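You operate a simulated robot arm through the tools that you are given. There is no shell and no other tool.

The job below is to be done with a simulated two-armed robot. You get a single attempt, and the scene is never put back.

Task
Level the cradle by both spirit levels and lock the wheels again.
Fine: each bubble between its bold marks; the silver wheel moves the silver level, the gold wheel the gold one.

The check looks at the end state, three seconds after you hand in, the way a careful person would. Anything else that was tipped, shoved, dropped, spilled or broken makes it a failure.

Robot
Two 7-joint arms with fingered hands on one trunk that stands fixed in place. Base frame: the origin is at the foot of the trunk, x ahead of it, y to its left, z up; the work surface is at about z = 0.828. Lengths are in m, angles in rad, forces in N, time in s.
The left shoulder is at [0.06, 0.177, 0.9], the right one opposite. Payload 4 kg a hand.
The tool frame of a hand sits at the grasp point between the pads (the TCP): z along the fingers, y along the line on which they close. The tips reach 0.037 m beyond it. Largest opening 0.124 m; the body of the gripper starts 0.043 m behind the TCP. The gripper is a hand of 3 fingers: y runs from the thumb to the fingers, the wrist lies at [-0.015, -0.108, -0.202] in the tool frame, and closing takes about 1.5 s.
Orientation is told as [roll, pitch, yaw] about the base's x, y, z axes, in that order, counted from this pose: with the fingers straight down and the wrist toward the robot, the tool's x, y and z point along [0, 1, 0], [1, 0, 0] and [0, 0, -1] of the base frame.

Tools
- The arms move only by the tool send_rows. It takes "left_rows", "right_rows" or both (then of equal length, played together; a hand with none holds still); each is a list of rows, each an object (a shift or turn left out is 0, a gripper value left out holds the last) with "turn": the turn, a rotation vector about the tool's x, y, z in units of 8 degrees (1.0 is 8 degrees), a list of three; "slide": the shift along the tool's x, y, z in units of 50 mm (1.0 is 50 mm), a list of three. In form: [{"turn": [ax, ay, az], "slide": [tx, ty, tz]}, ...]. A call has 1 to 20 rows; each row shifts and turns the commanded pose from where the row before left it, along the tool's axes as they then stand. "left_claw" and "right_claw" are, for a hand that has rows, the opening, from 0 (shut) to 1 (fully open), set as the call begins (left out, the last holds). A call with a number of a shift or a turn outside -1 to 1 is refused whole. Rows are played at 5 a second. More than 0.05 m and 0.15 rad between two rows, or a gripper value outside its range, and nothing of the call is played. A pose out of reach is approached as far as the arm can. The call stops where the force on the tool passes 40 N (or 10 N more than at its start, if that is more) or the arm is blocked; 0.2 s more then pass. Each finger travels about 0.072 m/s and halts on what it meets, pressing with about 23 N; the grip force reading is that of the motor and also rises with nothing between the fingers. The clock runs only during rows and for 0.2 s after the last one: add rows that do not move to give the fingers time. It gives the time, the measured TCP pose, the force on the tool (base axes), the opening and the grip force at its end, in the units of the frame above (readings bear some noise), with the torque about the TCP (base axes, N m) and any sound that the robot's microphone picked up.
- Cameras (640 x 400 px; columns grow to the right, rows downward): "scene" is now at [0.056, -0.0089, 1.5561]; the picture's right is [-0.07, -1.00, 0.00], its down [-0.63, 0.05, -0.77] and it looks along [0.77, -0.06, -0.63] (base axes); focal length 346 px, centre (320, 200). "left" rides on the left gripper at [-0.064, -0.076, -0.137] in its tool frame; the picture's right is [-0.84, -0.26, 0.48], its down [0.48, -0.76, 0.43] and it looks along [0.26, 0.60, 0.76] (tool axes); focal length 256 px, centre (320, 200). "right" rides on the right gripper at [0.064, -0.076, -0.136] in its tool frame; the picture's right is [-0.84, 0.26, -0.48], its down [-0.48, -0.76, 0.43] and it looks along [-0.26, 0.60, 0.76] (tool axes); focal length 256 px, centre (320, 200). There is no depth. A picture from a camera that has moved, and an enlarged one, comes with that camera's place and axes in the base frame and with its lens.
- camera(camera): a new picture of that camera. No time passes.
- move_column(by): slides the trunk up (or, below 0, down) by that many m; the arms and the scene camera ride with it, the base frame stays. It gives what a move gives, with no picture.
- set_fingers(index, middle, thumb_bend, thumb_turn, hand): sets how far each is bent, from 0 (flat) to 1 (curled in); at 0.3 the hand is open as for a grip, at 0.7 the pads meet at the TCP. One left out holds its place. A second passes; each finger stops where it meets its share of the squeeze, and holds until it gets a number again. A gripper value or a shape takes the hand back. It gives what a move gives, with no picture; readings hold the bend of each and the force on the fingers (four entries, about 0 where the hand has none), thumb and palm. thumb_turn goes from beside the hand (0) to across from the fingers (1), as for a grip.
- grasp_type(shape, hand): the hand has 3 fingers and takes this shape, open, in about a second: jaw (thumb against the fingers, like two jaws); tri (thumb and two fingers); tip (a fingertip pinch); poke (one finger out to press); point (the index stretched); flat (the hand flat); cup (the hand cupped); fist (a fist). The gripper value then closes the fingers along that shape, each until it touches; the sizes above hold for jaw. It gives what a move gives, with no picture.
- head_to(pan, tilt): turns the head with the scene camera to pan (to the left, within 1.501 rad either way) and tilt (down, from -0.506 to 1.204), counted from straight ahead of the robot. It gives what a move gives.
- zoom(camera, box): a new picture of the part [left, top, right, bottom] of that camera's present view, enlarged. No time passes.
- finish_job(): hands the job in; it is judged then, once.

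Places have to be worked out from the pictures, the camera data and where the tool is seen. Open the grippers and draw the arms clear of the work before you hand the job in, unless the task says otherwise.

The tools are called after "Call:" as name(argument=value, ...) on one line, values as JSON. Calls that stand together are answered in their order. send_rows: Moves the arms, as the interface text tells. Its arguments: {"type":"object","properties":{"left_rows":{"type":"array","items":{"type":"object","properties":{"turn":{"type":"array","items":{"type":"number"}},"slide":{"type":"array","items":{"type":"number"}}}}},"left_claw":{"type":"number"},"right_rows":{"type":"array","items":{"type":"object","properties":{"turn":{"type":"array","items":{"type":"number"}},"slide":{"type":"array","items":{"type":"number"}}}}},"right_claw":{"type":"number"}},"required":[]} The other tools are called the same way: move_column (by) slides the trunk up or down; grasp_type (shape, hand) gives the hand a shape; set_fingers (index, middle, thumb_bend, thumb_turn, hand) moves the fingers one by one; head_to (pan, tilt) turns the head that bears the scene camera; camera (camera) takes a picture; zoom (camera, box) takes an enlarged picture of a part of a camera's view; finish_job () hands the job in.

At the start:

```text
clock: 0.0
left_ee_pos: [0.6053, 0.3, 1.1387]
left_tool_rot: [0.0, 0.001, 0.0]
left_wrist_force: [-0.5, 0.1, 0.9]
left_torque: [0.0, -0.03, 0.02]
left_width: 0.1234
left_finger_force: 0.1
left_shape: jaw
left_bend: [0.3, 0.3, 0.3, 0.98]
left_finger forces: [0.0, 0.1, 0.0, 0.1, 0.0, 0.1]
right_ee_pos: [0.5744, -0.1981, 1.1272]
right_tool_rot: [0.0, 0.001, -0.001]
right_wrist_force: [-0.5, -0.8, -0.1]
right_torque: [-0.02, 0.0, 0.01]
right_width: 0.1235
right_finger_force: 0.0
right_shape: jaw
right_bend: [0.3, 0.3, 0.3, 0.98]
right_finger forces: [0.1, 0.0, 0.0, 0.0, 0.0, 0.0]
trunk travel left (down, up): [-0.425, 0.165]
head pan, tilt: [-0.072, 0.684]
```

scene: 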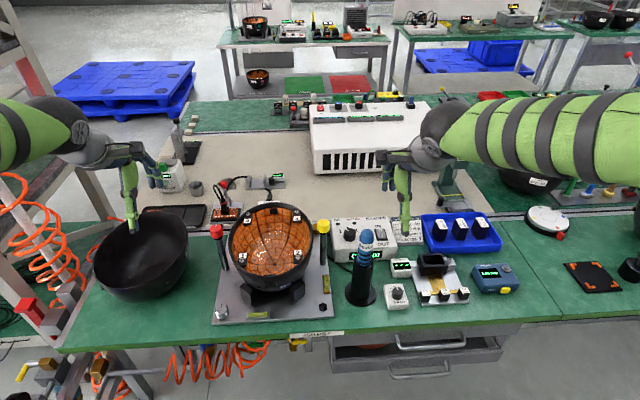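
right: 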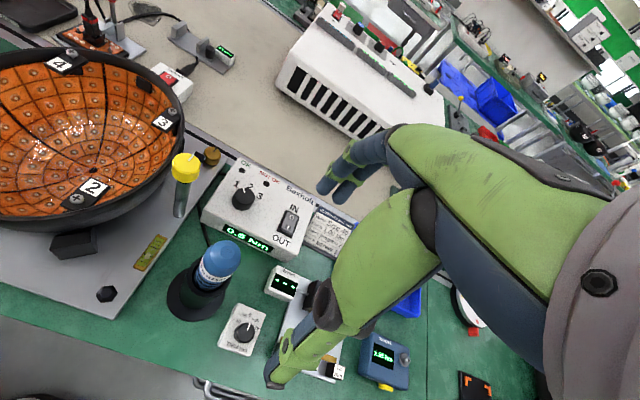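
left: 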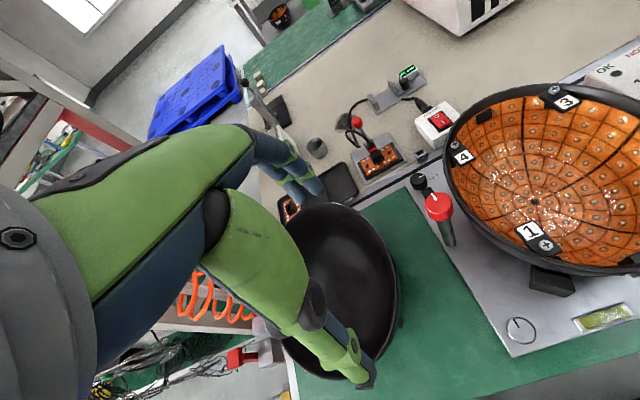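

I begin by looking closely at the cradle, its levels and wheels.

Call:
zoom(camera="scene", box=[200, 190, 350, 340])

Call:
zoom(camera="left", box=[400, 160, 640, 360])

Call:
zoom(camera="right", box=[0, 120, 260, 320])

```text
2.67 times, centred on (275, 265) of scene
camera zoom: at [0.056, -0.0089, 1.5561], right [-0.07, -1.0, 0.0], down [-0.63, 0.05, -0.77], along [0.77, -0.06, -0.63], focal length 924 px, centre (440, 27)
```

zoom: 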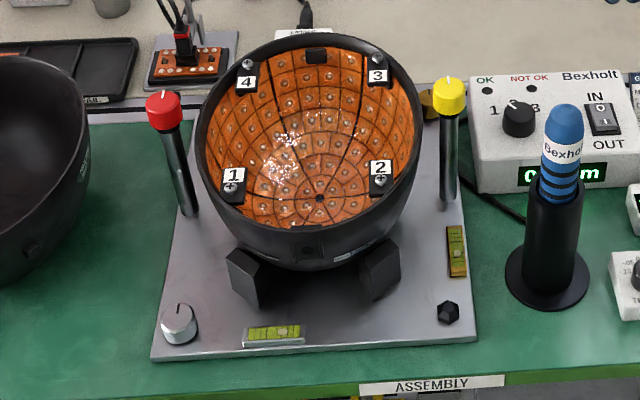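

```text
2.00 times, centred on (520, 260) of left
camera zoom: at [0.5296, 0.2346, 1.2758], right [-0.26, -0.84, -0.48], down [-0.76, 0.48, -0.43], along [0.6, 0.26, -0.76], focal length 512 px, centre (-80, 80)
```

zoom: 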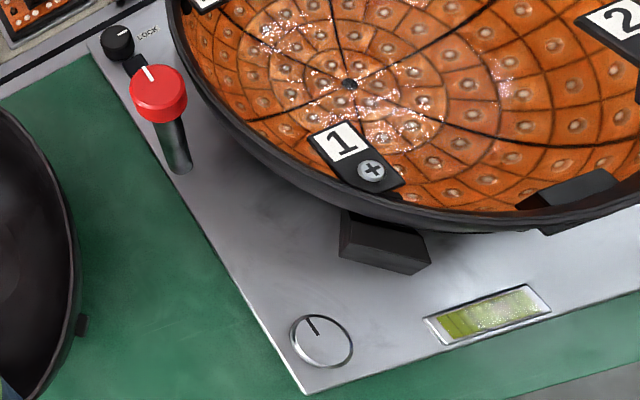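

```text
2.00 times, centred on (130, 220) of right
camera zoom: at [0.498, -0.1344, 1.2642], right [0.26, -0.84, 0.48], down [-0.76, -0.48, -0.43], along [0.6, -0.26, -0.76], focal length 512 px, centre (700, 160)
```

zoom: 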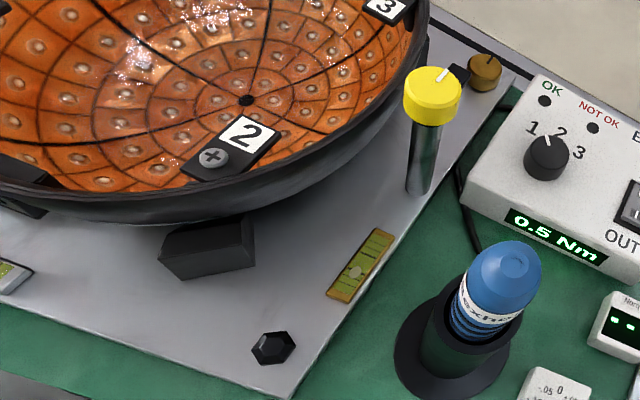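

The lock knob seems to be at the back left, the gold wheel back right behind the yellow post. I zoom further into each.

Call:
zoom(camera="left", box=[400, 160, 470, 210])

Call:
zoom(camera="left", box=[560, 290, 640, 340])

Call:
zoom(camera="right", box=[130, 220, 190, 280])

Call:
zoom(camera="right", box=[170, 130, 250, 190])

Call:
zoom(camera="scene", box=[250, 300, 330, 350])

Call:
zoom(camera="scene", box=[200, 160, 350, 260])

```text
8.00 times, centred on (435, 185) of left
camera zoom: at [0.5296, 0.2346, 1.2758], right [-0.26, -0.84, -0.48], down [-0.76, 0.48, -0.43], along [0.6, 0.26, -0.76], focal length 2048 px, centre (-600, 320)
```

zoom: 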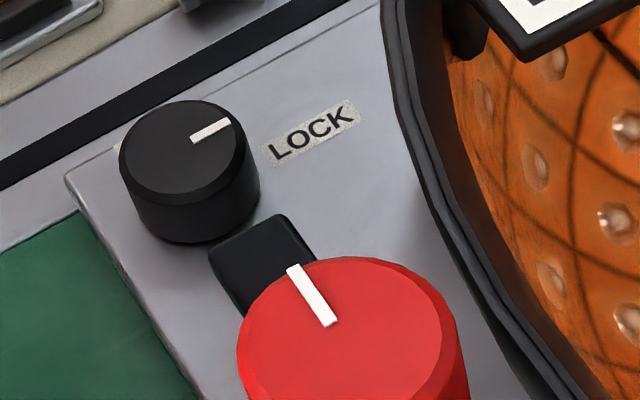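

```text
8.00 times, centred on (600, 315) of left
camera zoom: at [0.5296, 0.2346, 1.2758], right [-0.26, -0.84, -0.48], down [-0.76, 0.48, -0.43], along [0.6, 0.26, -0.76], focal length 2048 px, centre (-1920, -720)
```

zoom: 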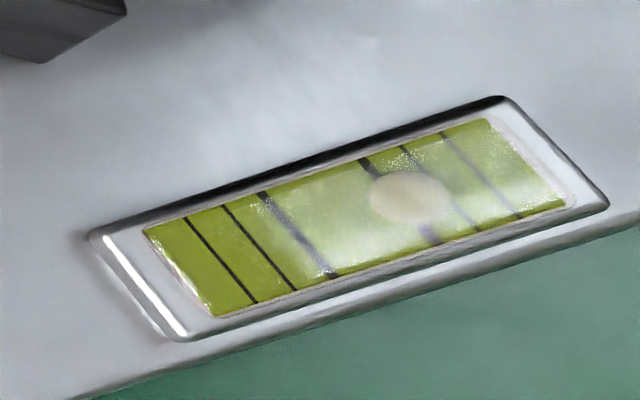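

```text
6.67 times, centred on (160, 250) of right
camera zoom: at [0.498, -0.1344, 1.2642], right [0.26, -0.84, 0.48], down [-0.76, -0.48, -0.43], along [0.6, -0.26, -0.76], focal length 1707 px, centre (1387, -133)
```

zoom: 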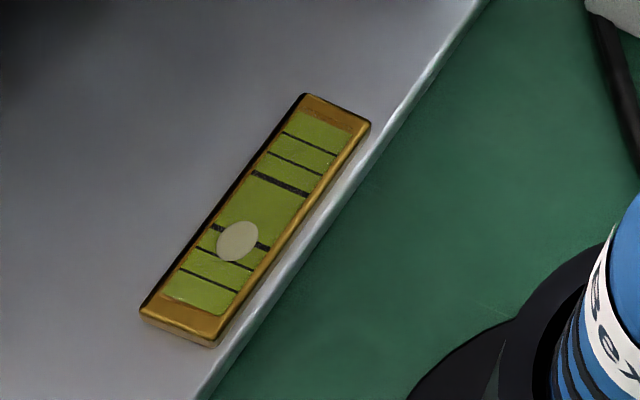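

```text
6.67 times, centred on (210, 160) of right
camera zoom: at [0.498, -0.1344, 1.2642], right [0.26, -0.84, 0.48], down [-0.76, -0.48, -0.43], along [0.6, -0.26, -0.76], focal length 1707 px, centre (1053, 467)
```

zoom: 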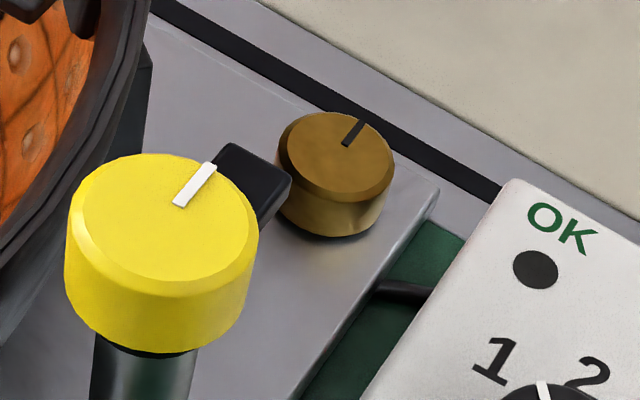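

```text
8.00 times, centred on (290, 325) of scene
camera zoom: at [0.056, -0.0089, 1.5561], right [-0.07, -1.0, 0.0], down [-0.63, 0.05, -0.77], along [0.77, -0.06, -0.63], focal length 2771 px, centre (560, -800)
```

zoom: 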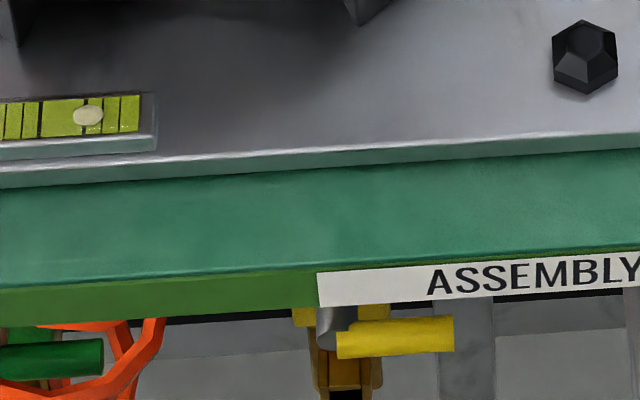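

```text
4.00 times, centred on (275, 210) of scene
camera zoom: at [0.056, -0.0089, 1.5561], right [-0.07, -1.0, 0.0], down [-0.63, 0.05, -0.77], along [0.77, -0.06, -0.63], focal length 1385 px, centre (500, 160)
```

zoom: 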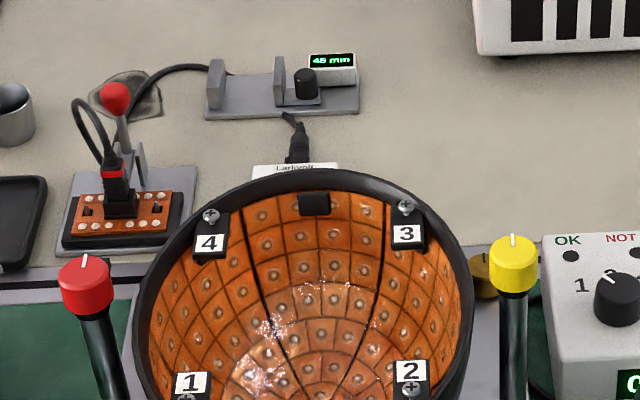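

The silver bubble sits on its right bold mark, and the gold bubble sits on its front one. The lock knob at about (0.784, 0.189, 0.86) points at LOCK. I bring the left hand high over the lock with its wrist turned out to the left, away from the red post.

Call:
send_rows(left_rows=[{"slide": [-0.444, 0.716, 0]}, {"slide": [-0.444, 0.716, 0]}, {"slide": [-0.444, 0.716, 0]}, {"slide": [-0.444, 0.716, 0]}, {"slide": [-0.444, 0.716, 0]}, {"turn": [0, 0, 1]}, {"turn": [0, 0, 1]}, {"turn": [0, 0, 1]}, {"turn": [0, 0, 1]}, {"turn": [0, 0, 1]}, {"turn": [0, 0, 1]}, {"turn": [0, 0, 1]}, {"turn": [0, 0, 1]}], left_claw=0.6)

Call:
camera(camera="left")

Call:
camera(camera="scene")

```text
clock: 2.8
left_ee_pos: [0.7849, 0.1896, 1.1382]
left_tool_rot: [-0.001, 0.0, -1.119]
left_wrist_force: [-0.3, -0.3, 0.8]
left_torque: [-0.05, -0.03, 0.01]
left_width: 0.0748
left_finger_force: 0.1
left_shape: jaw
left_bend: [0.38, 0.42, 0.53, 0.99]
left_finger forces: [0.0, 0.0, 0.0, 0.1, 0.1, 0.0]
right_ee_pos: [0.5743, -0.1969, 1.1283]
right_tool_rot: [-0.001, 0.0, -0.001]
right_wrist_force: [0.8, 1.2, 0.0]
right_torque: [0.0, 0.0, -0.02]
right_width: 0.1235
right_finger_force: 0.1
right_shape: jaw
right_bend: [0.3, 0.3, 0.3, 0.98]
right_finger forces: [0.0, 0.1, 0.1, 0.0, 0.0, 0.0]
trunk travel left (down, up): [-0.425, 0.165]
head pan, tilt: [-0.072, 0.684]
```

```text
taken
camera left: at [0.6942, 0.2287, 1.275], right [-0.87, -0.13, -0.48], down [0.1, 0.89, -0.43], along [0.49, -0.43, -0.76], focal length 256 px, centre (320, 200)
```

left: 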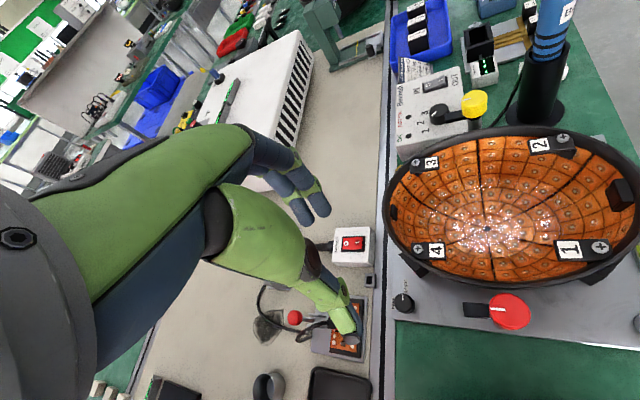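

```text
taken
camera scene: at [0.0565, -0.0089, 1.5561], right [-0.07, -1.0, 0.0], down [-0.63, 0.05, -0.77], along [0.77, -0.06, -0.63], focal length 346 px, centre (320, 200)
```

scene: 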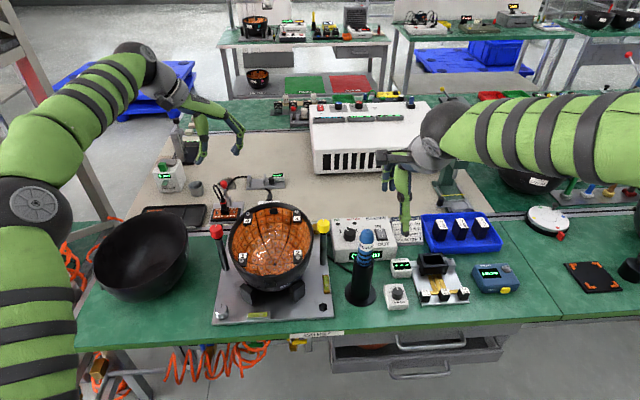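

The left hand stands over the lock, and this view puts the lock at about (0.788, 0.185). I zoom in to get its size, marks and height.

Call:
zoom(camera="left", box=[360, 260, 460, 340])

Call:
zoom(camera="left", box=[240, 130, 400, 360])

Call:
zoom(camera="left", box=[380, 60, 520, 160])

```text
5.00 times, centred on (410, 300) of left
camera zoom: at [0.6942, 0.2287, 1.275], right [-0.87, -0.13, -0.48], down [0.1, 0.89, -0.43], along [0.49, -0.43, -0.76], focal length 1280 px, centre (-130, -300)
```

zoom: 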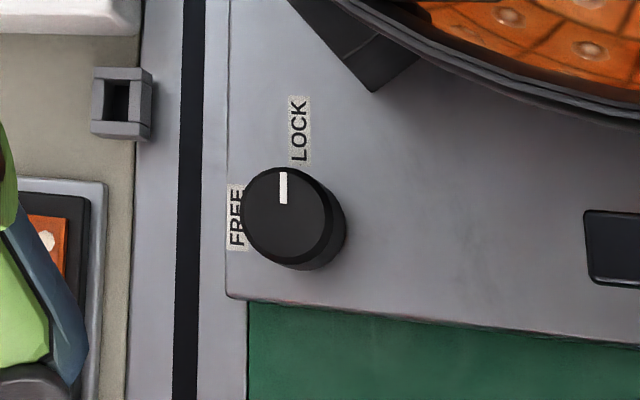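

```text
1.74 times, centred on (320, 245) of left
camera zoom: at [0.6942, 0.2287, 1.275], right [-0.87, -0.13, -0.48], down [0.1, 0.89, -0.43], along [0.49, -0.43, -0.76], focal length 445 px, centre (320, 122)
```

zoom: 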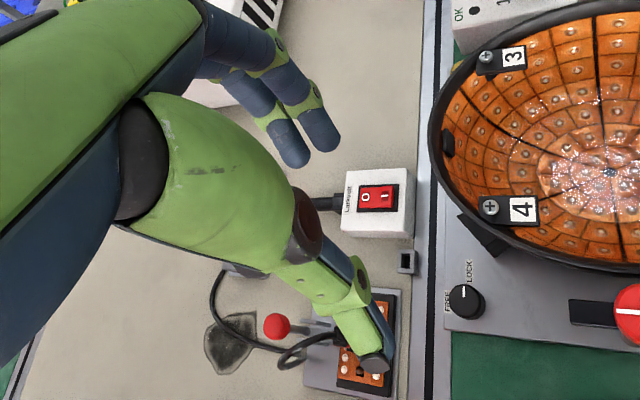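

```text
4.00 times, centred on (450, 110) of left
camera zoom: at [0.6942, 0.2287, 1.275], right [-0.87, -0.13, -0.48], down [0.1, 0.89, -0.43], along [0.49, -0.43, -0.76], focal length 1024 px, centre (-200, 560)
```

zoom: 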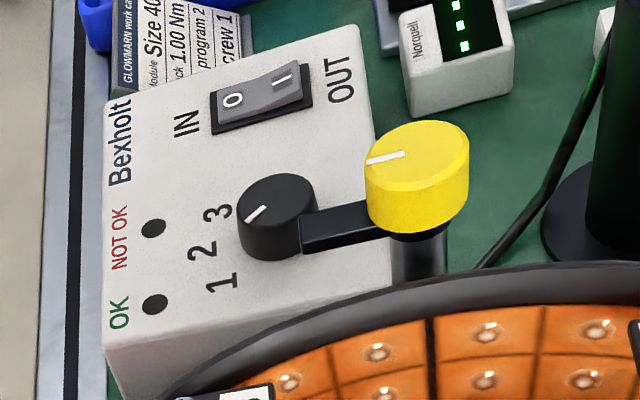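

FREE lies toward +x, so the lock has to turn counter-clockwise by 90° to unlock. I turn the wrist further out to leave room for that turn, narrow the opening, and descend part-way.

Call:
send_rows(left_rows=[{"turn": [0, 0, 1]}, {"turn": [0, 0, 1]}, {"turn": [0, 0, 1]}, {"turn": [0, 0, 1]}, {"turn": [0, 0, 1]}, {"turn": [0, 0, 1]}, {"turn": [0, 0, 1]}, {"slide": [0.12, 0.012, 0.5]}, {"slide": [0, 0, 0.9]}, {"slide": [0, 0, 0.9]}, {"slide": [0, 0, 0.9]}], left_claw=0.5)

Call:
camera(camera="left")

Call:
camera(camera="scene")

```text
clock: 5.2
left_ee_pos: [0.7447, 0.1897, 0.9599]
left_tool_rot: [-0.001, 0.0, -1.886]
left_wrist_force: [-0.1, 0.8, 2.0]
left_torque: [-0.06, 0.05, 0.02]
left_width: 0.0616
left_finger_force: 0.1
left_shape: jaw
left_bend: [0.42, 0.46, 0.56, 1.0]
left_finger forces: [2.0, 0.0, 0.1, 0.0, 0.0, 0.0]
left hand out of reach, approached as far as the arm can: row 3, 4, 5, 6, 7
right_ee_pos: [0.574, -0.1968, 1.1275]
right_tool_rot: [-0.001, 0.001, 0.0]
right_wrist_force: [0.8, -0.3, 0.2]
right_torque: [0.0, 0.01, -0.03]
right_width: 0.1236
right_finger_force: 0.0
right_shape: jaw
right_bend: [0.3, 0.3, 0.3, 0.98]
right_finger forces: [0.0, 0.0, 0.0, 0.1, 0.1, 0.0]
trunk travel left (down, up): [-0.425, 0.165]
head pan, tilt: [-0.072, 0.684]
```

```text
taken
camera left: at [0.7085, 0.2798, 1.0965], right [-0.72, 0.5, -0.48], down [0.69, 0.57, -0.43], along [0.06, -0.65, -0.76], focal length 256 px, centre (320, 200)
```

left: 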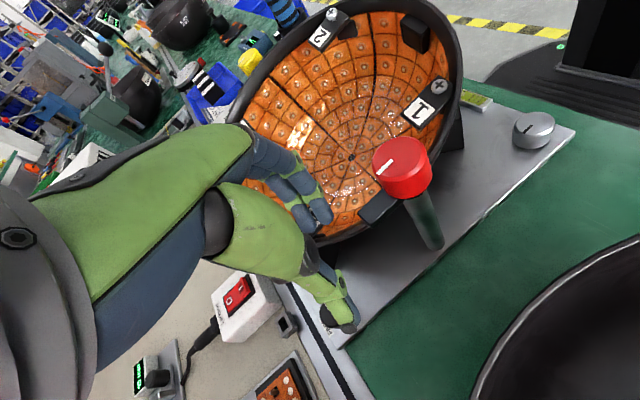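

```text
taken
camera scene: at [0.0564, -0.0087, 1.5561], right [-0.07, -1.0, 0.0], down [-0.63, 0.05, -0.77], along [0.77, -0.06, -0.63], focal length 346 px, centre (320, 200)
```

scene: 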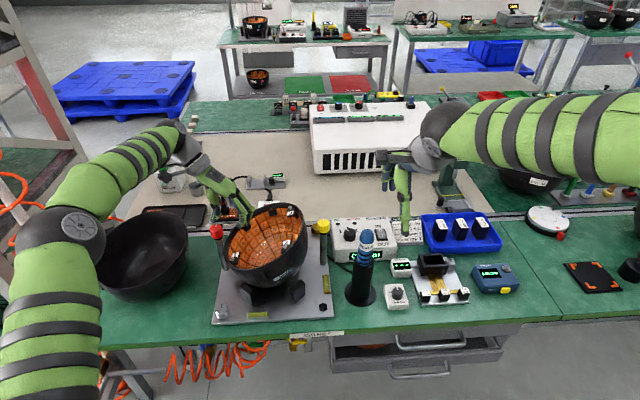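

The reach limit pulled the hand toward −x, so it is now near the bowl, and the bowl looks different. I look closely before moving anything.

Call:
zoom(camera="scene", box=[180, 140, 340, 340])

Call:
zoom(camera="left", box=[200, 100, 480, 360])

Call:
camera(camera="right")

```text
2.00 times, centred on (260, 240) of scene
camera zoom: at [0.0564, -0.0087, 1.5561], right [-0.07, -1.0, 0.0], down [-0.63, 0.05, -0.77], along [0.77, -0.06, -0.63], focal length 693 px, centre (440, 120)
```

zoom: 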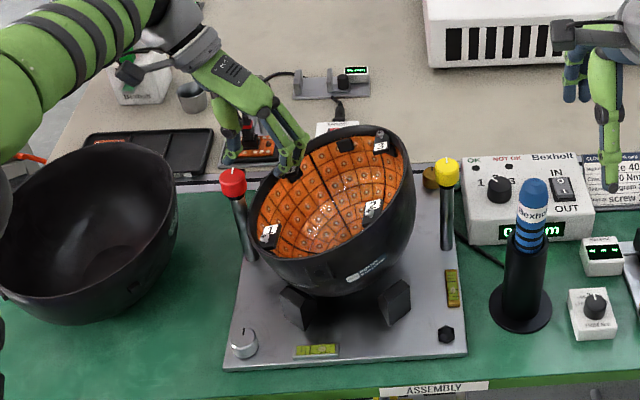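

```text
1.54 times, centred on (340, 230) of left
camera zoom: at [0.7085, 0.2798, 1.0965], right [-0.72, 0.5, -0.48], down [0.69, 0.57, -0.43], along [0.06, -0.65, -0.76], focal length 394 px, centre (289, 154)
```

zoom: 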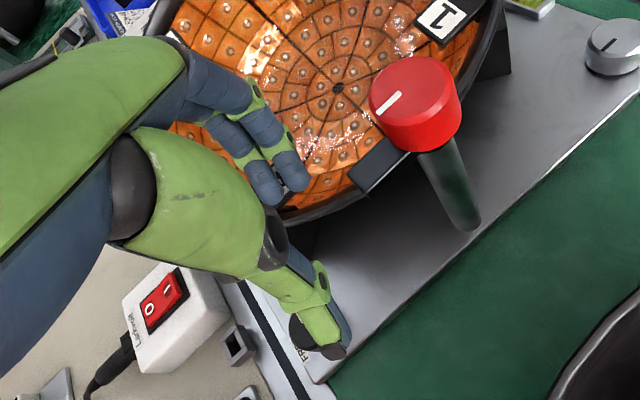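

```text
taken
camera right: at [0.4983, -0.1342, 1.2641], right [0.26, -0.84, 0.48], down [-0.76, -0.48, -0.43], along [0.6, -0.26, -0.76], focal length 256 px, centre (320, 200)
```

right: 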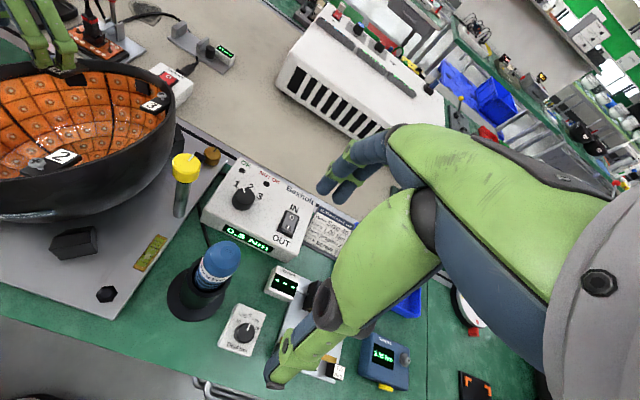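

The two fingers came down inside the bowl's back-left rim and tipped the bowl in its seat. I back straight up along the same line, slowly, and see whether it settles back.

Call:
send_rows(left_rows=[{"slide": [0, 0, -0.2]}, {"slide": [0, 0, -0.2]}, {"slide": [0, 0, -0.3]}, {"slide": [0, 0, -0.4]}, {"slide": [0, 0, -0.5]}, {"slide": [0, 0, -0.8]}, {"slide": [0, 0, -0.8]}, {"slide": [0, 0, 0]}])

Call:
zoom(camera="scene", box=[180, 140, 340, 340])

Call:
camera(camera="left")

Call:
zoom(camera="right", box=[0, 40, 260, 320])

```text
clock: 7.0
left_ee_pos: [0.7415, 0.1887, 1.1119]
left_tool_rot: [0.001, 0.001, -1.885]
left_wrist_force: [-1.2, -0.5, 0.3]
left_torque: [0.0, 0.01, 0.02]
left_width: 0.0621
left_finger_force: 0.0
left_shape: jaw
left_bend: [0.42, 0.46, 0.56, 1.0]
left_finger forces: [0.0, 0.0, 0.0, 0.1, 0.0, 0.0]
left hand out of reach, approached as far as the arm can: row 7
right_ee_pos: [0.5744, -0.1978, 1.1282]
right_tool_rot: [-0.001, 0.001, 0.001]
right_wrist_force: [-1.2, 0.0, -0.9]
right_torque: [0.0, 0.01, -0.02]
right_width: 0.1236
right_finger_force: 0.0
right_shape: jaw
right_bend: [0.3, 0.3, 0.3, 0.98]
right_finger forces: [0.0, 0.0, 0.1, 0.0, 0.1, 0.0]
trunk travel left (down, up): [-0.425, 0.165]
head pan, tilt: [-0.072, 0.684]
```

```text
2.00 times, centred on (260, 240) of scene
camera zoom: at [0.056, -0.009, 1.5561], right [-0.07, -1.0, 0.0], down [-0.63, 0.05, -0.77], along [0.77, -0.06, -0.63], focal length 693 px, centre (440, 120)
```

zoom: 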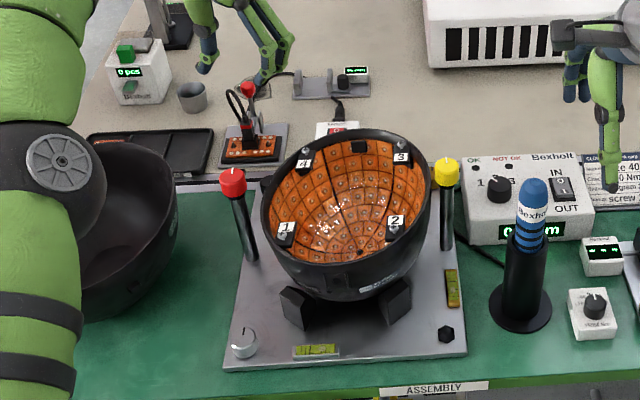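

```text
taken
camera left: at [0.7047, 0.279, 1.2483], right [-0.72, 0.5, -0.48], down [0.69, 0.57, -0.43], along [0.06, -0.65, -0.76], focal length 256 px, centre (320, 200)
```

left: 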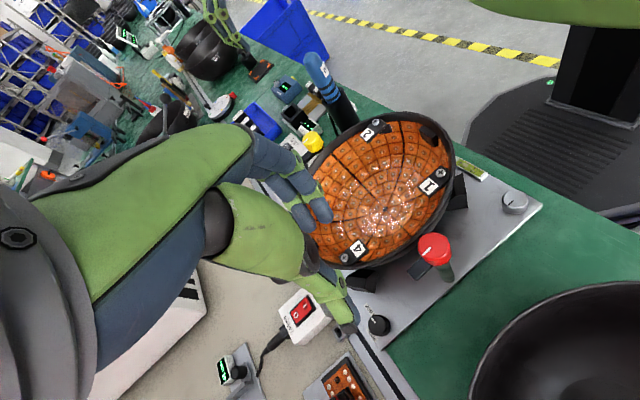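

```text
1.43 times, centred on (130, 180) of right
camera zoom: at [0.498, -0.1343, 1.2642], right [0.26, -0.84, 0.48], down [-0.76, -0.48, -0.43], along [0.6, -0.26, -0.76], focal length 366 px, centre (591, 229)
```

zoom: 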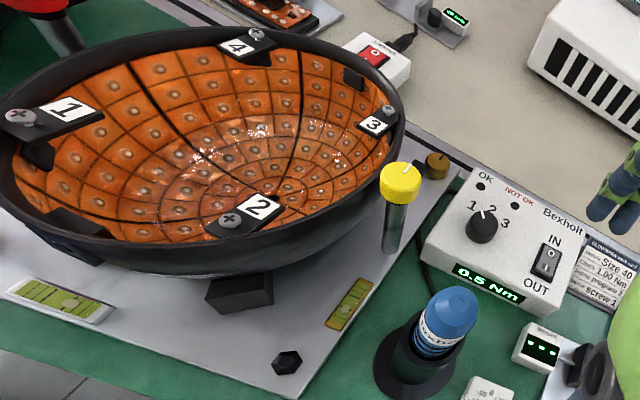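

The bowl swung back on release. I compare it with the original picture using the same box.

Call:
zoom(camera="scene", box=[200, 190, 350, 340])

Call:
zoom(camera="right", box=[0, 120, 260, 320])

```text
2.67 times, centred on (275, 265) of scene
camera zoom: at [0.056, -0.009, 1.5561], right [-0.07, -1.0, 0.0], down [-0.63, 0.05, -0.77], along [0.77, -0.06, -0.63], focal length 924 px, centre (440, 27)
```

zoom: 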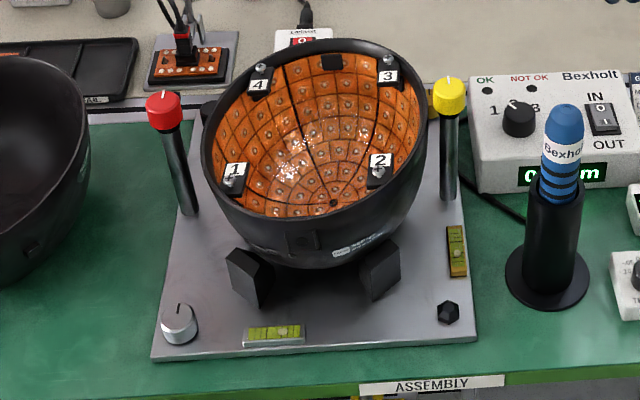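

```text
2.00 times, centred on (130, 220) of right
camera zoom: at [0.498, -0.1343, 1.2642], right [0.26, -0.84, 0.48], down [-0.76, -0.48, -0.43], along [0.6, -0.26, -0.76], focal length 512 px, centre (700, 160)
```

zoom: 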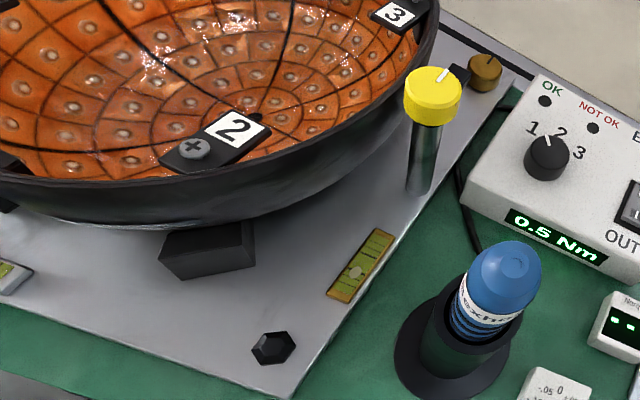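

The bowl has come to rest a few degrees off its first pose. I will put it back at the end and finish the levelling first, staying clear of it. I turn the hand back to about −85° so it is in reach, then move over the lock while still high.

Call:
send_rows(left_rows=[{"turn": [0, 0, -0.96]}, {"turn": [0, 0, -0.96]}, {"turn": [0, 0, -0.96]}, {"slide": [0.481, 0.069, 0]}, {"slide": [0.481, 0.069, 0]}, {"slide": [0, 0, 0]}])

Call:
camera(camera="left")

```text
clock: 8.4
left_ee_pos: [0.7814, 0.1836, 1.1106]
left_tool_rot: [0.001, -0.001, -1.482]
left_wrist_force: [-0.3, -0.8, -0.1]
left_torque: [0.01, 0.01, 0.0]
left_width: 0.0619
left_finger_force: 0.1
left_shape: jaw
left_bend: [0.42, 0.46, 0.56, 1.0]
left_finger forces: [0.0, 0.0, 0.0, 0.0, 0.0, 0.1]
left hand out of reach, approached as far as the arm can: row 5
right_ee_pos: [0.5744, -0.1974, 1.129]
right_tool_rot: [0.001, 0.0, 0.0]
right_wrist_force: [0.1, 0.3, 0.0]
right_torque: [-0.01, -0.01, -0.03]
right_width: 0.1237
right_finger_force: 0.0
right_shape: jaw
right_bend: [0.3, 0.3, 0.3, 0.98]
right_finger forces: [0.0, 0.0, 0.0, 0.0, 0.0, 0.0]
trunk travel left (down, up): [-0.425, 0.165]
head pan, tilt: [-0.072, 0.684]
```

```text
taken
camera left: at [0.712, 0.2527, 1.2466], right [-0.86, 0.18, -0.48], down [0.41, 0.8, -0.43], along [0.31, -0.57, -0.76], focal length 256 px, centre (320, 200)
```

left: 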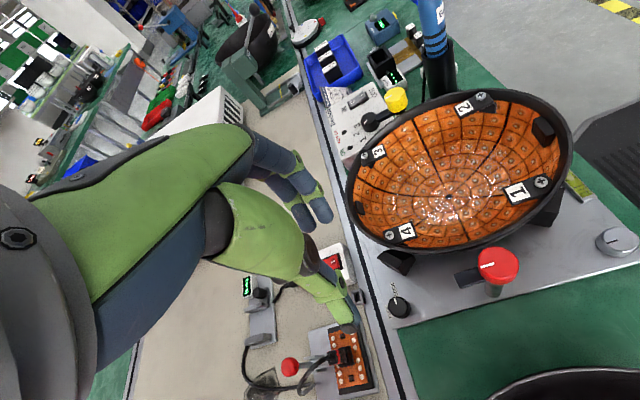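

Lowering the hand should bring the lock within reach; my estimate for it is (0.789, 0.1865). I go down 0.1 m, still above the rim, and then correct sideways.

Call:
send_rows(left_rows=[{"slide": [0, 0, 0.7]}, {"slide": [0, 0, 0.7]}, {"slide": [0, 0, 0.6]}, {"slide": [0.157, -0.046, 0]}, {"slide": [0, 0, 0]}])

Call:
camera(camera="left")

Call:
zoom(camera="scene", box=[180, 140, 340, 240])

```text
clock: 9.6
left_ee_pos: [0.7916, 0.1899, 1.009]
left_tool_rot: [0.001, 0.001, -1.483]
left_wrist_force: [0.8, -0.6, 0.3]
left_torque: [0.0, 0.02, -0.04]
left_width: 0.062
left_finger_force: 0.0
left_shape: jaw
left_bend: [0.42, 0.46, 0.56, 1.0]
left_finger forces: [0.0, 0.1, 0.0, 0.1, 0.0, 0.1]
right_ee_pos: [0.5749, -0.198, 1.1286]
right_tool_rot: [-0.001, 0.0, -0.001]
right_wrist_force: [-0.2, -1.0, -0.2]
right_torque: [0.02, 0.01, -0.03]
right_width: 0.1236
right_finger_force: 0.0
right_shape: jaw
right_bend: [0.3, 0.3, 0.3, 0.98]
right_finger forces: [0.1, 0.1, 0.0, 0.1, 0.1, 0.0]
trunk travel left (down, up): [-0.425, 0.165]
head pan, tilt: [-0.072, 0.684]
```

```text
taken
camera left: at [0.7217, 0.258, 1.1448], right [-0.86, 0.18, -0.48], down [0.41, 0.8, -0.43], along [0.31, -0.57, -0.76], focal length 256 px, centre (320, 200)
```

left: 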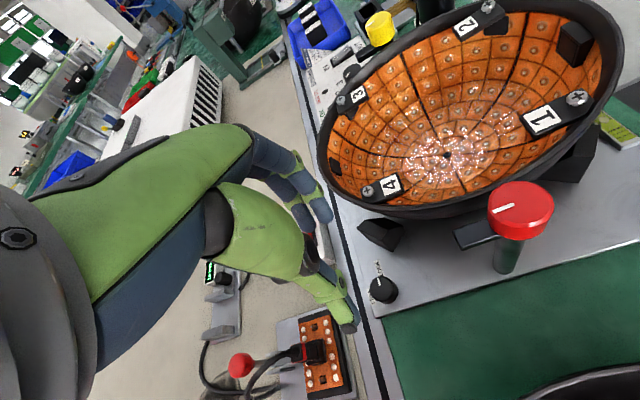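

```text
4.00 times, centred on (260, 190) of scene
camera zoom: at [0.0561, -0.0089, 1.5561], right [-0.07, -1.0, 0.0], down [-0.63, 0.05, -0.77], along [0.77, -0.06, -0.63], focal length 1385 px, centre (560, 240)
```

zoom: 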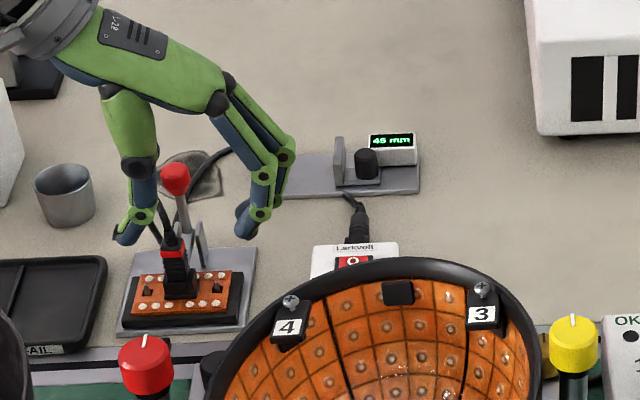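

I'm now at (0.792, 0.190, 1.009). I zoom in on the lock from this closer viewpoint for a precise fix.

Call:
zoom(camera="left", box=[270, 180, 430, 340])

```text
2.50 times, centred on (350, 260) of left
camera zoom: at [0.7217, 0.258, 1.1448], right [-0.86, 0.18, -0.48], down [0.41, 0.8, -0.43], along [0.31, -0.57, -0.76], focal length 640 px, centre (245, 50)
```

zoom: 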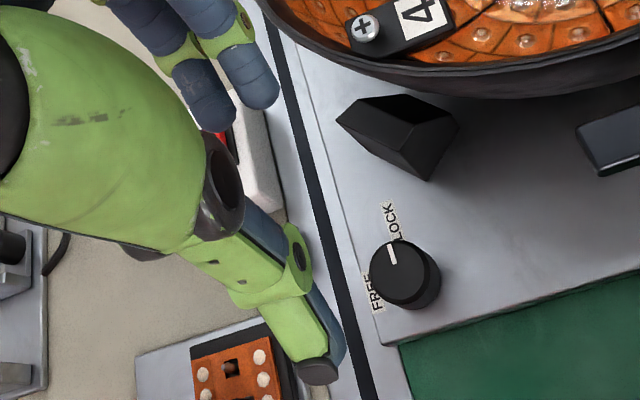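

The lock is at about (0.790, 0.1875). I go down to about z = 0.905 with a tiny sideways correction, then look.

Call:
send_rows(left_rows=[{"slide": [-0.035, 0.046, 0.5]}, {"slide": [0, 0, 0.5]}, {"slide": [0, 0, 0.5]}, {"slide": [0, 0, 0.5]}, {"slide": [0, 0, 0]}])

Call:
zoom(camera="left", box=[220, 120, 460, 370])

Call:
zoom(camera="scene", box=[180, 140, 340, 240])

Call:
camera(camera="right")

```text
clock: 10.8
left_ee_pos: [0.7875, 0.1864, 0.909]
left_tool_rot: [0.0, -0.001, -1.484]
left_wrist_force: [0.2, 0.1, -0.1]
left_torque: [0.0, -0.03, 0.05]
left_width: 0.0623
left_finger_force: 0.0
left_shape: jaw
left_bend: [0.42, 0.46, 0.56, 1.0]
left_finger forces: [0.0, 0.1, 0.1, 0.1, 0.1, 0.0]
right_ee_pos: [0.5742, -0.1976, 1.1281]
right_tool_rot: [-0.001, 0.0, 0.001]
right_wrist_force: [-0.5, -0.2, -1.0]
right_torque: [0.01, -0.01, 0.0]
right_width: 0.1237
right_finger_force: 0.1
right_shape: jaw
right_bend: [0.3, 0.3, 0.3, 0.98]
right_finger forces: [0.0, 0.1, 0.1, 0.0, 0.0, 0.1]
trunk travel left (down, up): [-0.425, 0.165]
head pan, tilt: [-0.072, 0.684]
```

```text
1.60 times, centred on (340, 245) of left
camera zoom: at [0.7181, 0.2547, 1.0444], right [-0.86, 0.18, -0.48], down [0.41, 0.8, -0.43], along [0.31, -0.57, -0.76], focal length 410 px, centre (288, 128)
```

zoom: 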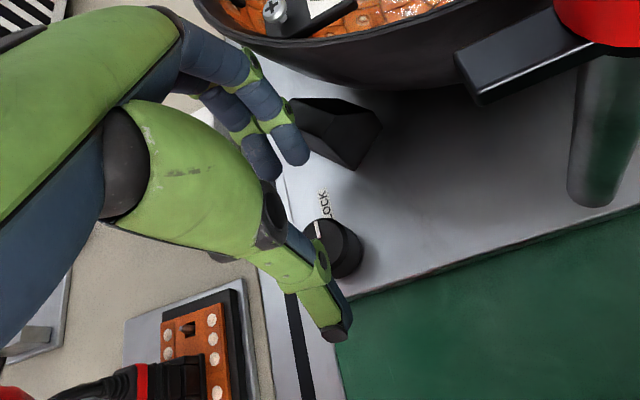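

```text
4.00 times, centred on (260, 190) of scene
camera zoom: at [0.056, -0.0089, 1.5561], right [-0.07, -1.0, 0.0], down [-0.63, 0.05, -0.77], along [0.77, -0.06, -0.63], focal length 1385 px, centre (560, 240)
```

zoom: 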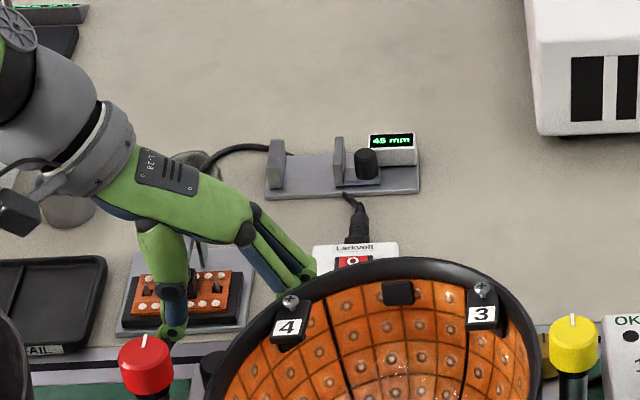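

```text
taken
camera right: at [0.498, -0.1344, 1.2642], right [0.26, -0.84, 0.48], down [-0.76, -0.48, -0.43], along [0.6, -0.26, -0.76], focal length 256 px, centre (320, 200)
```

right: 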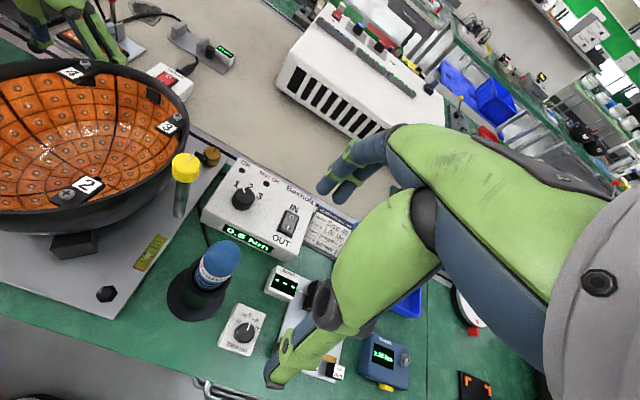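

The fingers straddle the lock in line with it, but a bowl support block sits close to the finger side. I narrow the opening to about 46 mm and come down in small steps, watching the force.

Call:
send_rows(left_rows=[{"turn": [0, 0, -0.6]}, {"slide": [0.04, -0.02, 0]}, {"slide": [0, 0, 0.1]}, {"slide": [0, 0, 0.1]}, {"slide": [0, 0, 0.1]}, {"slide": [0, 0, 0.1]}, {"slide": [0, 0, 0]}], left_claw=0.37)

Call:
zoom(camera="left", box=[220, 120, 460, 370])

```text
clock: 12.4
left_ee_pos: [0.7905, 0.1884, 0.8881]
left_tool_rot: [0.002, 0.0, -1.399]
left_wrist_force: [-0.7, -0.1, -0.4]
left_torque: [0.0, -0.02, -0.01]
left_width: 0.0461
left_finger_force: 0.1
left_shape: jaw
left_bend: [0.48, 0.51, 0.6, 1.0]
left_finger forces: [0.1, 0.0, 0.0, 0.1, 0.1, 0.0]
right_ee_pos: [0.5732, -0.1975, 1.128]
right_tool_rot: [0.0, 0.0, 0.0]
right_wrist_force: [0.4, -0.4, 0.0]
right_torque: [0.0, 0.03, -0.02]
right_width: 0.1236
right_finger_force: 0.3
right_shape: jaw
right_bend: [0.3, 0.3, 0.3, 0.98]
right_finger forces: [0.0, 0.0, 0.0, 0.0, 0.1, 0.1]
trunk travel left (down, up): [-0.425, 0.165]
head pan, tilt: [-0.072, 0.684]
```

```text
1.60 times, centred on (340, 245) of left
camera zoom: at [0.7157, 0.25, 1.0252], right [-0.87, 0.11, -0.48], down [0.35, 0.83, -0.43], along [0.35, -0.54, -0.76], focal length 410 px, centre (288, 128)
```

zoom: 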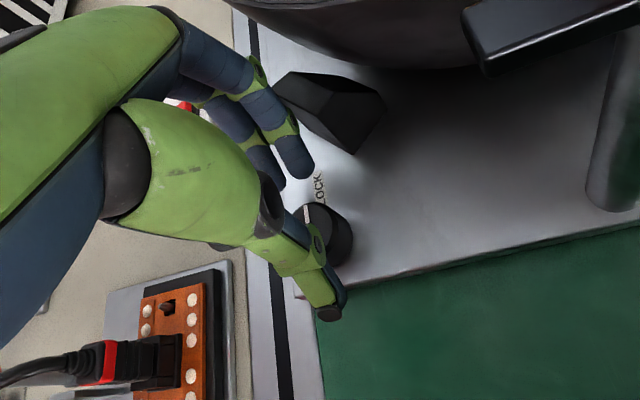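

I zoom right in to check how the knob sits between the fingers.

Call:
zoom(camera="left", box=[300, 200, 380, 300])

```text
4.00 times, centred on (340, 250) of left
camera zoom: at [0.7157, 0.25, 1.0252], right [-0.87, 0.11, -0.48], down [0.35, 0.83, -0.43], along [0.35, -0.54, -0.76], focal length 1024 px, centre (240, 0)
```

zoom: 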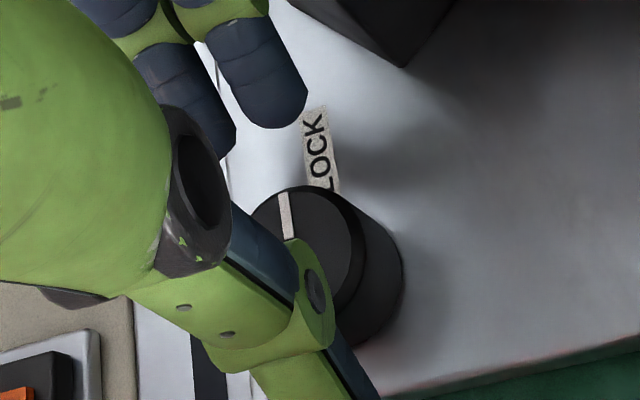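

The knob's axis appears about 3–4 mm toward −x of the grip line, and its top is at about 0.856. I shift a little and lower to about 0.876, so the fingertips overlap most of the knob.

Call:
send_rows(left_rows=[{"slide": [-0.06, 0, 0]}, {"slide": [0, 0, 0.08]}, {"slide": [0, 0, 0.08]}, {"slide": [0, 0, 0.08]}, {"slide": [0, 0, 0]}])

Call:
zoom(camera="left", box=[280, 180, 400, 320])

```text
clock: 13.6
left_ee_pos: [0.7881, 0.1876, 0.8773]
left_tool_rot: [0.0, 0.001, -1.397]
left_wrist_force: [2.4, 2.8, 1.9]
left_torque: [-0.13, 0.01, 0.13]
left_width: 0.046
left_finger_force: 0.1
left_shape: jaw
left_bend: [0.49, 0.51, 0.6, 1.0]
left_finger forces: [4.1, 0.0, 0.1, 0.0, 0.0, 0.1]
right_ee_pos: [0.5739, -0.1975, 1.1288]
right_tool_rot: [0.0, 0.0, 0.001]
right_wrist_force: [0.5, 0.8, -0.1]
right_torque: [0.0, 0.01, 0.0]
right_width: 0.1239
right_finger_force: 0.2
right_shape: jaw
right_bend: [0.3, 0.3, 0.3, 0.98]
right_finger forces: [0.0, 0.0, 0.1, 0.1, 0.0, 0.0]
trunk travel left (down, up): [-0.425, 0.165]
head pan, tilt: [-0.072, 0.684]
```

```text
2.86 times, centred on (340, 250) of left
camera zoom: at [0.7134, 0.2498, 1.014], right [-0.87, 0.11, -0.48], down [0.35, 0.83, -0.43], along [0.35, -0.54, -0.76], focal length 731 px, centre (263, 57)
```

zoom: 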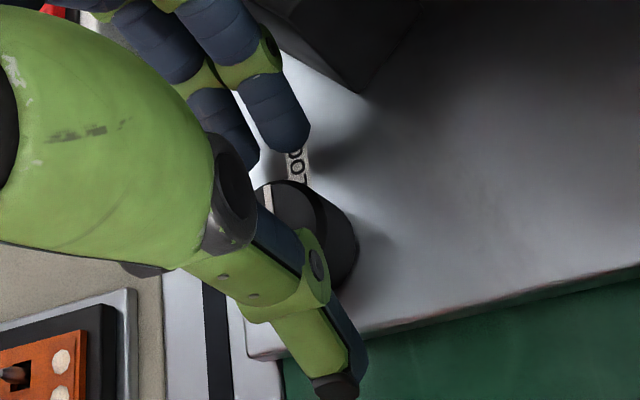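

The index finger lightly touches a support block (about 4 N). I turn the hand about 14° toward −65°, which swings the fingers away from it.

Call:
send_rows(left_rows=[{"slide": [0, 0, -0.1]}, {"turn": [0, 0, -0.9]}, {"turn": [0, 0, -0.9]}, {"slide": [0, 0, 0.1]}, {"slide": [0, 0, 0]}])

Call:
zoom(camera="left", box=[280, 180, 400, 320])

Call:
zoom(camera="scene", box=[200, 190, 350, 340])

```text
clock: 14.8
left_ee_pos: [0.788, 0.1884, 0.8762]
left_tool_rot: [0.0, -0.002, -1.148]
left_wrist_force: [-0.2, 0.9, 0.1]
left_torque: [0.01, 0.01, 0.0]
left_width: 0.0462
left_finger_force: 0.0
left_shape: jaw
left_bend: [0.48, 0.51, 0.6, 1.0]
left_finger forces: [0.1, 0.1, 0.0, 0.0, 0.0, 0.1]
right_ee_pos: [0.5741, -0.1978, 1.1281]
right_tool_rot: [0.0, -0.001, 0.0]
right_wrist_force: [0.4, 0.0, -0.2]
right_torque: [0.02, -0.02, 0.0]
right_width: 0.1235
right_finger_force: 0.1
right_shape: jaw
right_bend: [0.3, 0.3, 0.3, 0.98]
right_finger forces: [0.0, 0.0, 0.1, 0.0, 0.1, 0.1]
trunk travel left (down, up): [-0.425, 0.165]
head pan, tilt: [-0.072, 0.684]
```

```text
2.86 times, centred on (340, 250) of left
camera zoom: at [0.6993, 0.2285, 1.013], right [-0.87, -0.11, -0.48], down [0.13, 0.89, -0.43], along [0.48, -0.44, -0.76], focal length 731 px, centre (263, 57)
```

zoom: 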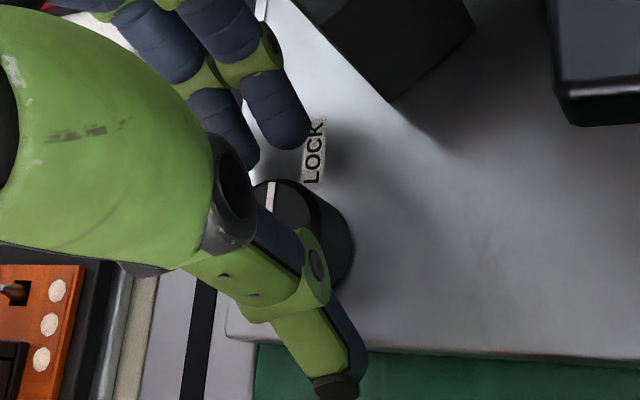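

```text
2.67 times, centred on (275, 265) of scene
camera zoom: at [0.056, -0.0089, 1.5561], right [-0.07, -1.0, 0.0], down [-0.63, 0.05, -0.77], along [0.77, -0.06, -0.63], focal length 924 px, centre (440, 27)
```

zoom: 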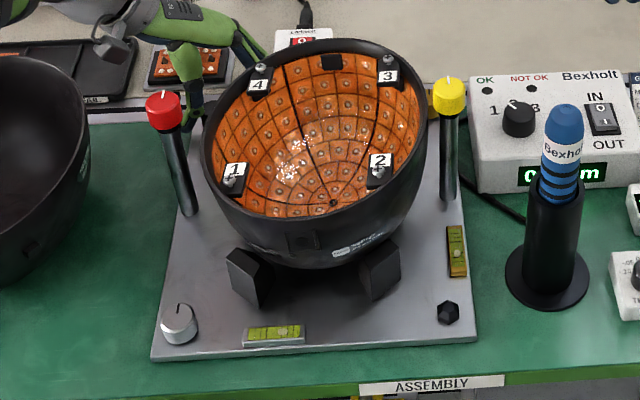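

Contact is gone. I close on the knob.

Call:
send_rows(left_rows=[{}, {}, {}, {}, {}, {}, {}], left_claw=0)

Call:
zoom(camera="left", box=[280, 180, 400, 320])

```text
clock: 16.4
left_ee_pos: [0.7883, 0.1874, 0.8773]
left_tool_rot: [0.0, -0.001, -1.148]
left_wrist_force: [-4.8, 0.7, 1.2]
left_torque: [-0.05, 0.15, 0.0]
left_width: 0.0249
left_finger_force: 23.0
left_shape: jaw
left_bend: [0.62, 0.61, 0.63, 1.0]
left_finger forces: [12.0, 8.3, 0.0, 0.0, 22.5, 0.1]
right_ee_pos: [0.5743, -0.1974, 1.1279]
right_tool_rot: [0.0, 0.002, 0.001]
right_wrist_force: [0.3, -0.2, 0.9]
right_torque: [0.0, 0.01, -0.01]
right_width: 0.1238
right_finger_force: 0.0
right_shape: jaw
right_bend: [0.3, 0.3, 0.3, 0.98]
right_finger forces: [0.0, 0.1, 0.1, 0.1, 0.1, 0.0]
trunk travel left (down, up): [-0.425, 0.165]
head pan, tilt: [-0.072, 0.684]
```

```text
2.86 times, centred on (340, 250) of left
camera zoom: at [0.6989, 0.2286, 1.0132], right [-0.87, -0.11, -0.48], down [0.13, 0.89, -0.43], along [0.48, -0.44, -0.76], focal length 731 px, centre (263, 57)
```

zoom: 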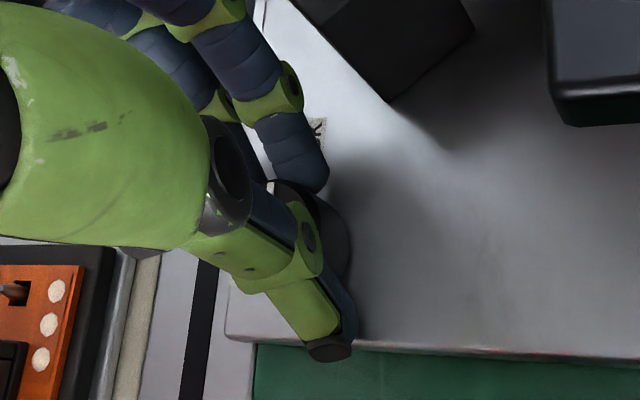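

A firm, balanced grip (22 N each way, 25 mm). I turn counter-clockwise about 30°.

Call:
send_rows(left_rows=[{"turn": [0, 0, -0.6]}, {"turn": [0, 0, -0.6]}, {"turn": [0, 0, -0.6]}, {"turn": [0, 0, -0.6]}, {"turn": [0, 0, -0.6]}, {"turn": [0, 0, -0.6]}, {}])

Call:
zoom(camera="left", box=[280, 180, 400, 320])

Call:
zoom(camera="scene", box=[200, 140, 350, 340])

```text
clock: 18.0
left_ee_pos: [0.7879, 0.1852, 0.8769]
left_tool_rot: [0.001, 0.001, -0.645]
left_wrist_force: [-3.7, -4.2, -2.3]
left_torque: [-0.15, 0.01, -0.04]
left_width: 0.0244
left_finger_force: 22.9
left_shape: jaw
left_bend: [0.62, 0.61, 0.63, 1.0]
left_finger forces: [12.7, 9.5, 0.1, 0.0, 19.7, 0.0]
right_ee_pos: [0.5735, -0.1971, 1.1282]
right_tool_rot: [0.0, 0.002, -0.001]
right_wrist_force: [-0.7, -0.8, 0.0]
right_torque: [-0.01, -0.04, -0.02]
right_width: 0.1237
right_finger_force: 0.1
right_shape: jaw
right_bend: [0.3, 0.3, 0.3, 0.98]
right_finger forces: [0.1, 0.0, 0.0, 0.1, 0.0, 0.0]
trunk travel left (down, up): [-0.425, 0.165]
head pan, tilt: [-0.072, 0.684]
```

```text
2.86 times, centred on (340, 250) of left
camera zoom: at [0.6896, 0.1787, 1.0137], right [-0.71, -0.52, -0.48], down [-0.32, 0.84, -0.43], along [0.63, -0.16, -0.76], focal length 731 px, centre (263, 57)
```

zoom: 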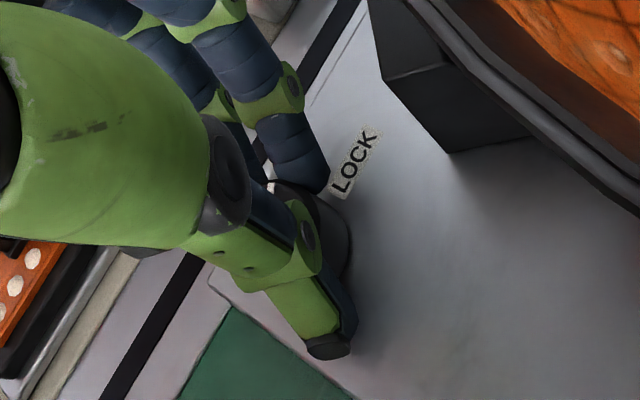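

```text
2.00 times, centred on (275, 240) of scene
camera zoom: at [0.056, -0.0092, 1.5561], right [-0.07, -1.0, 0.0], down [-0.63, 0.05, -0.77], along [0.77, -0.06, -0.63], focal length 693 px, centre (410, 120)
```

zoom: 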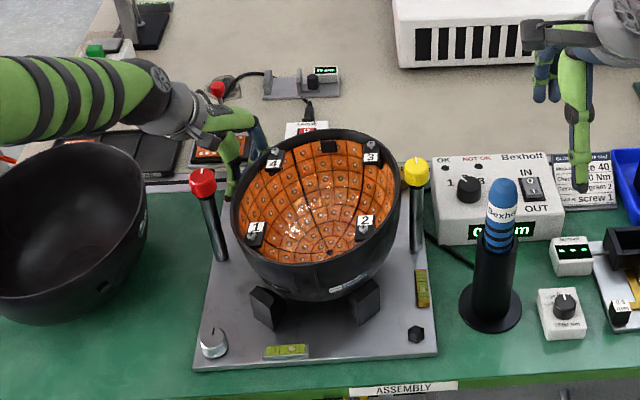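

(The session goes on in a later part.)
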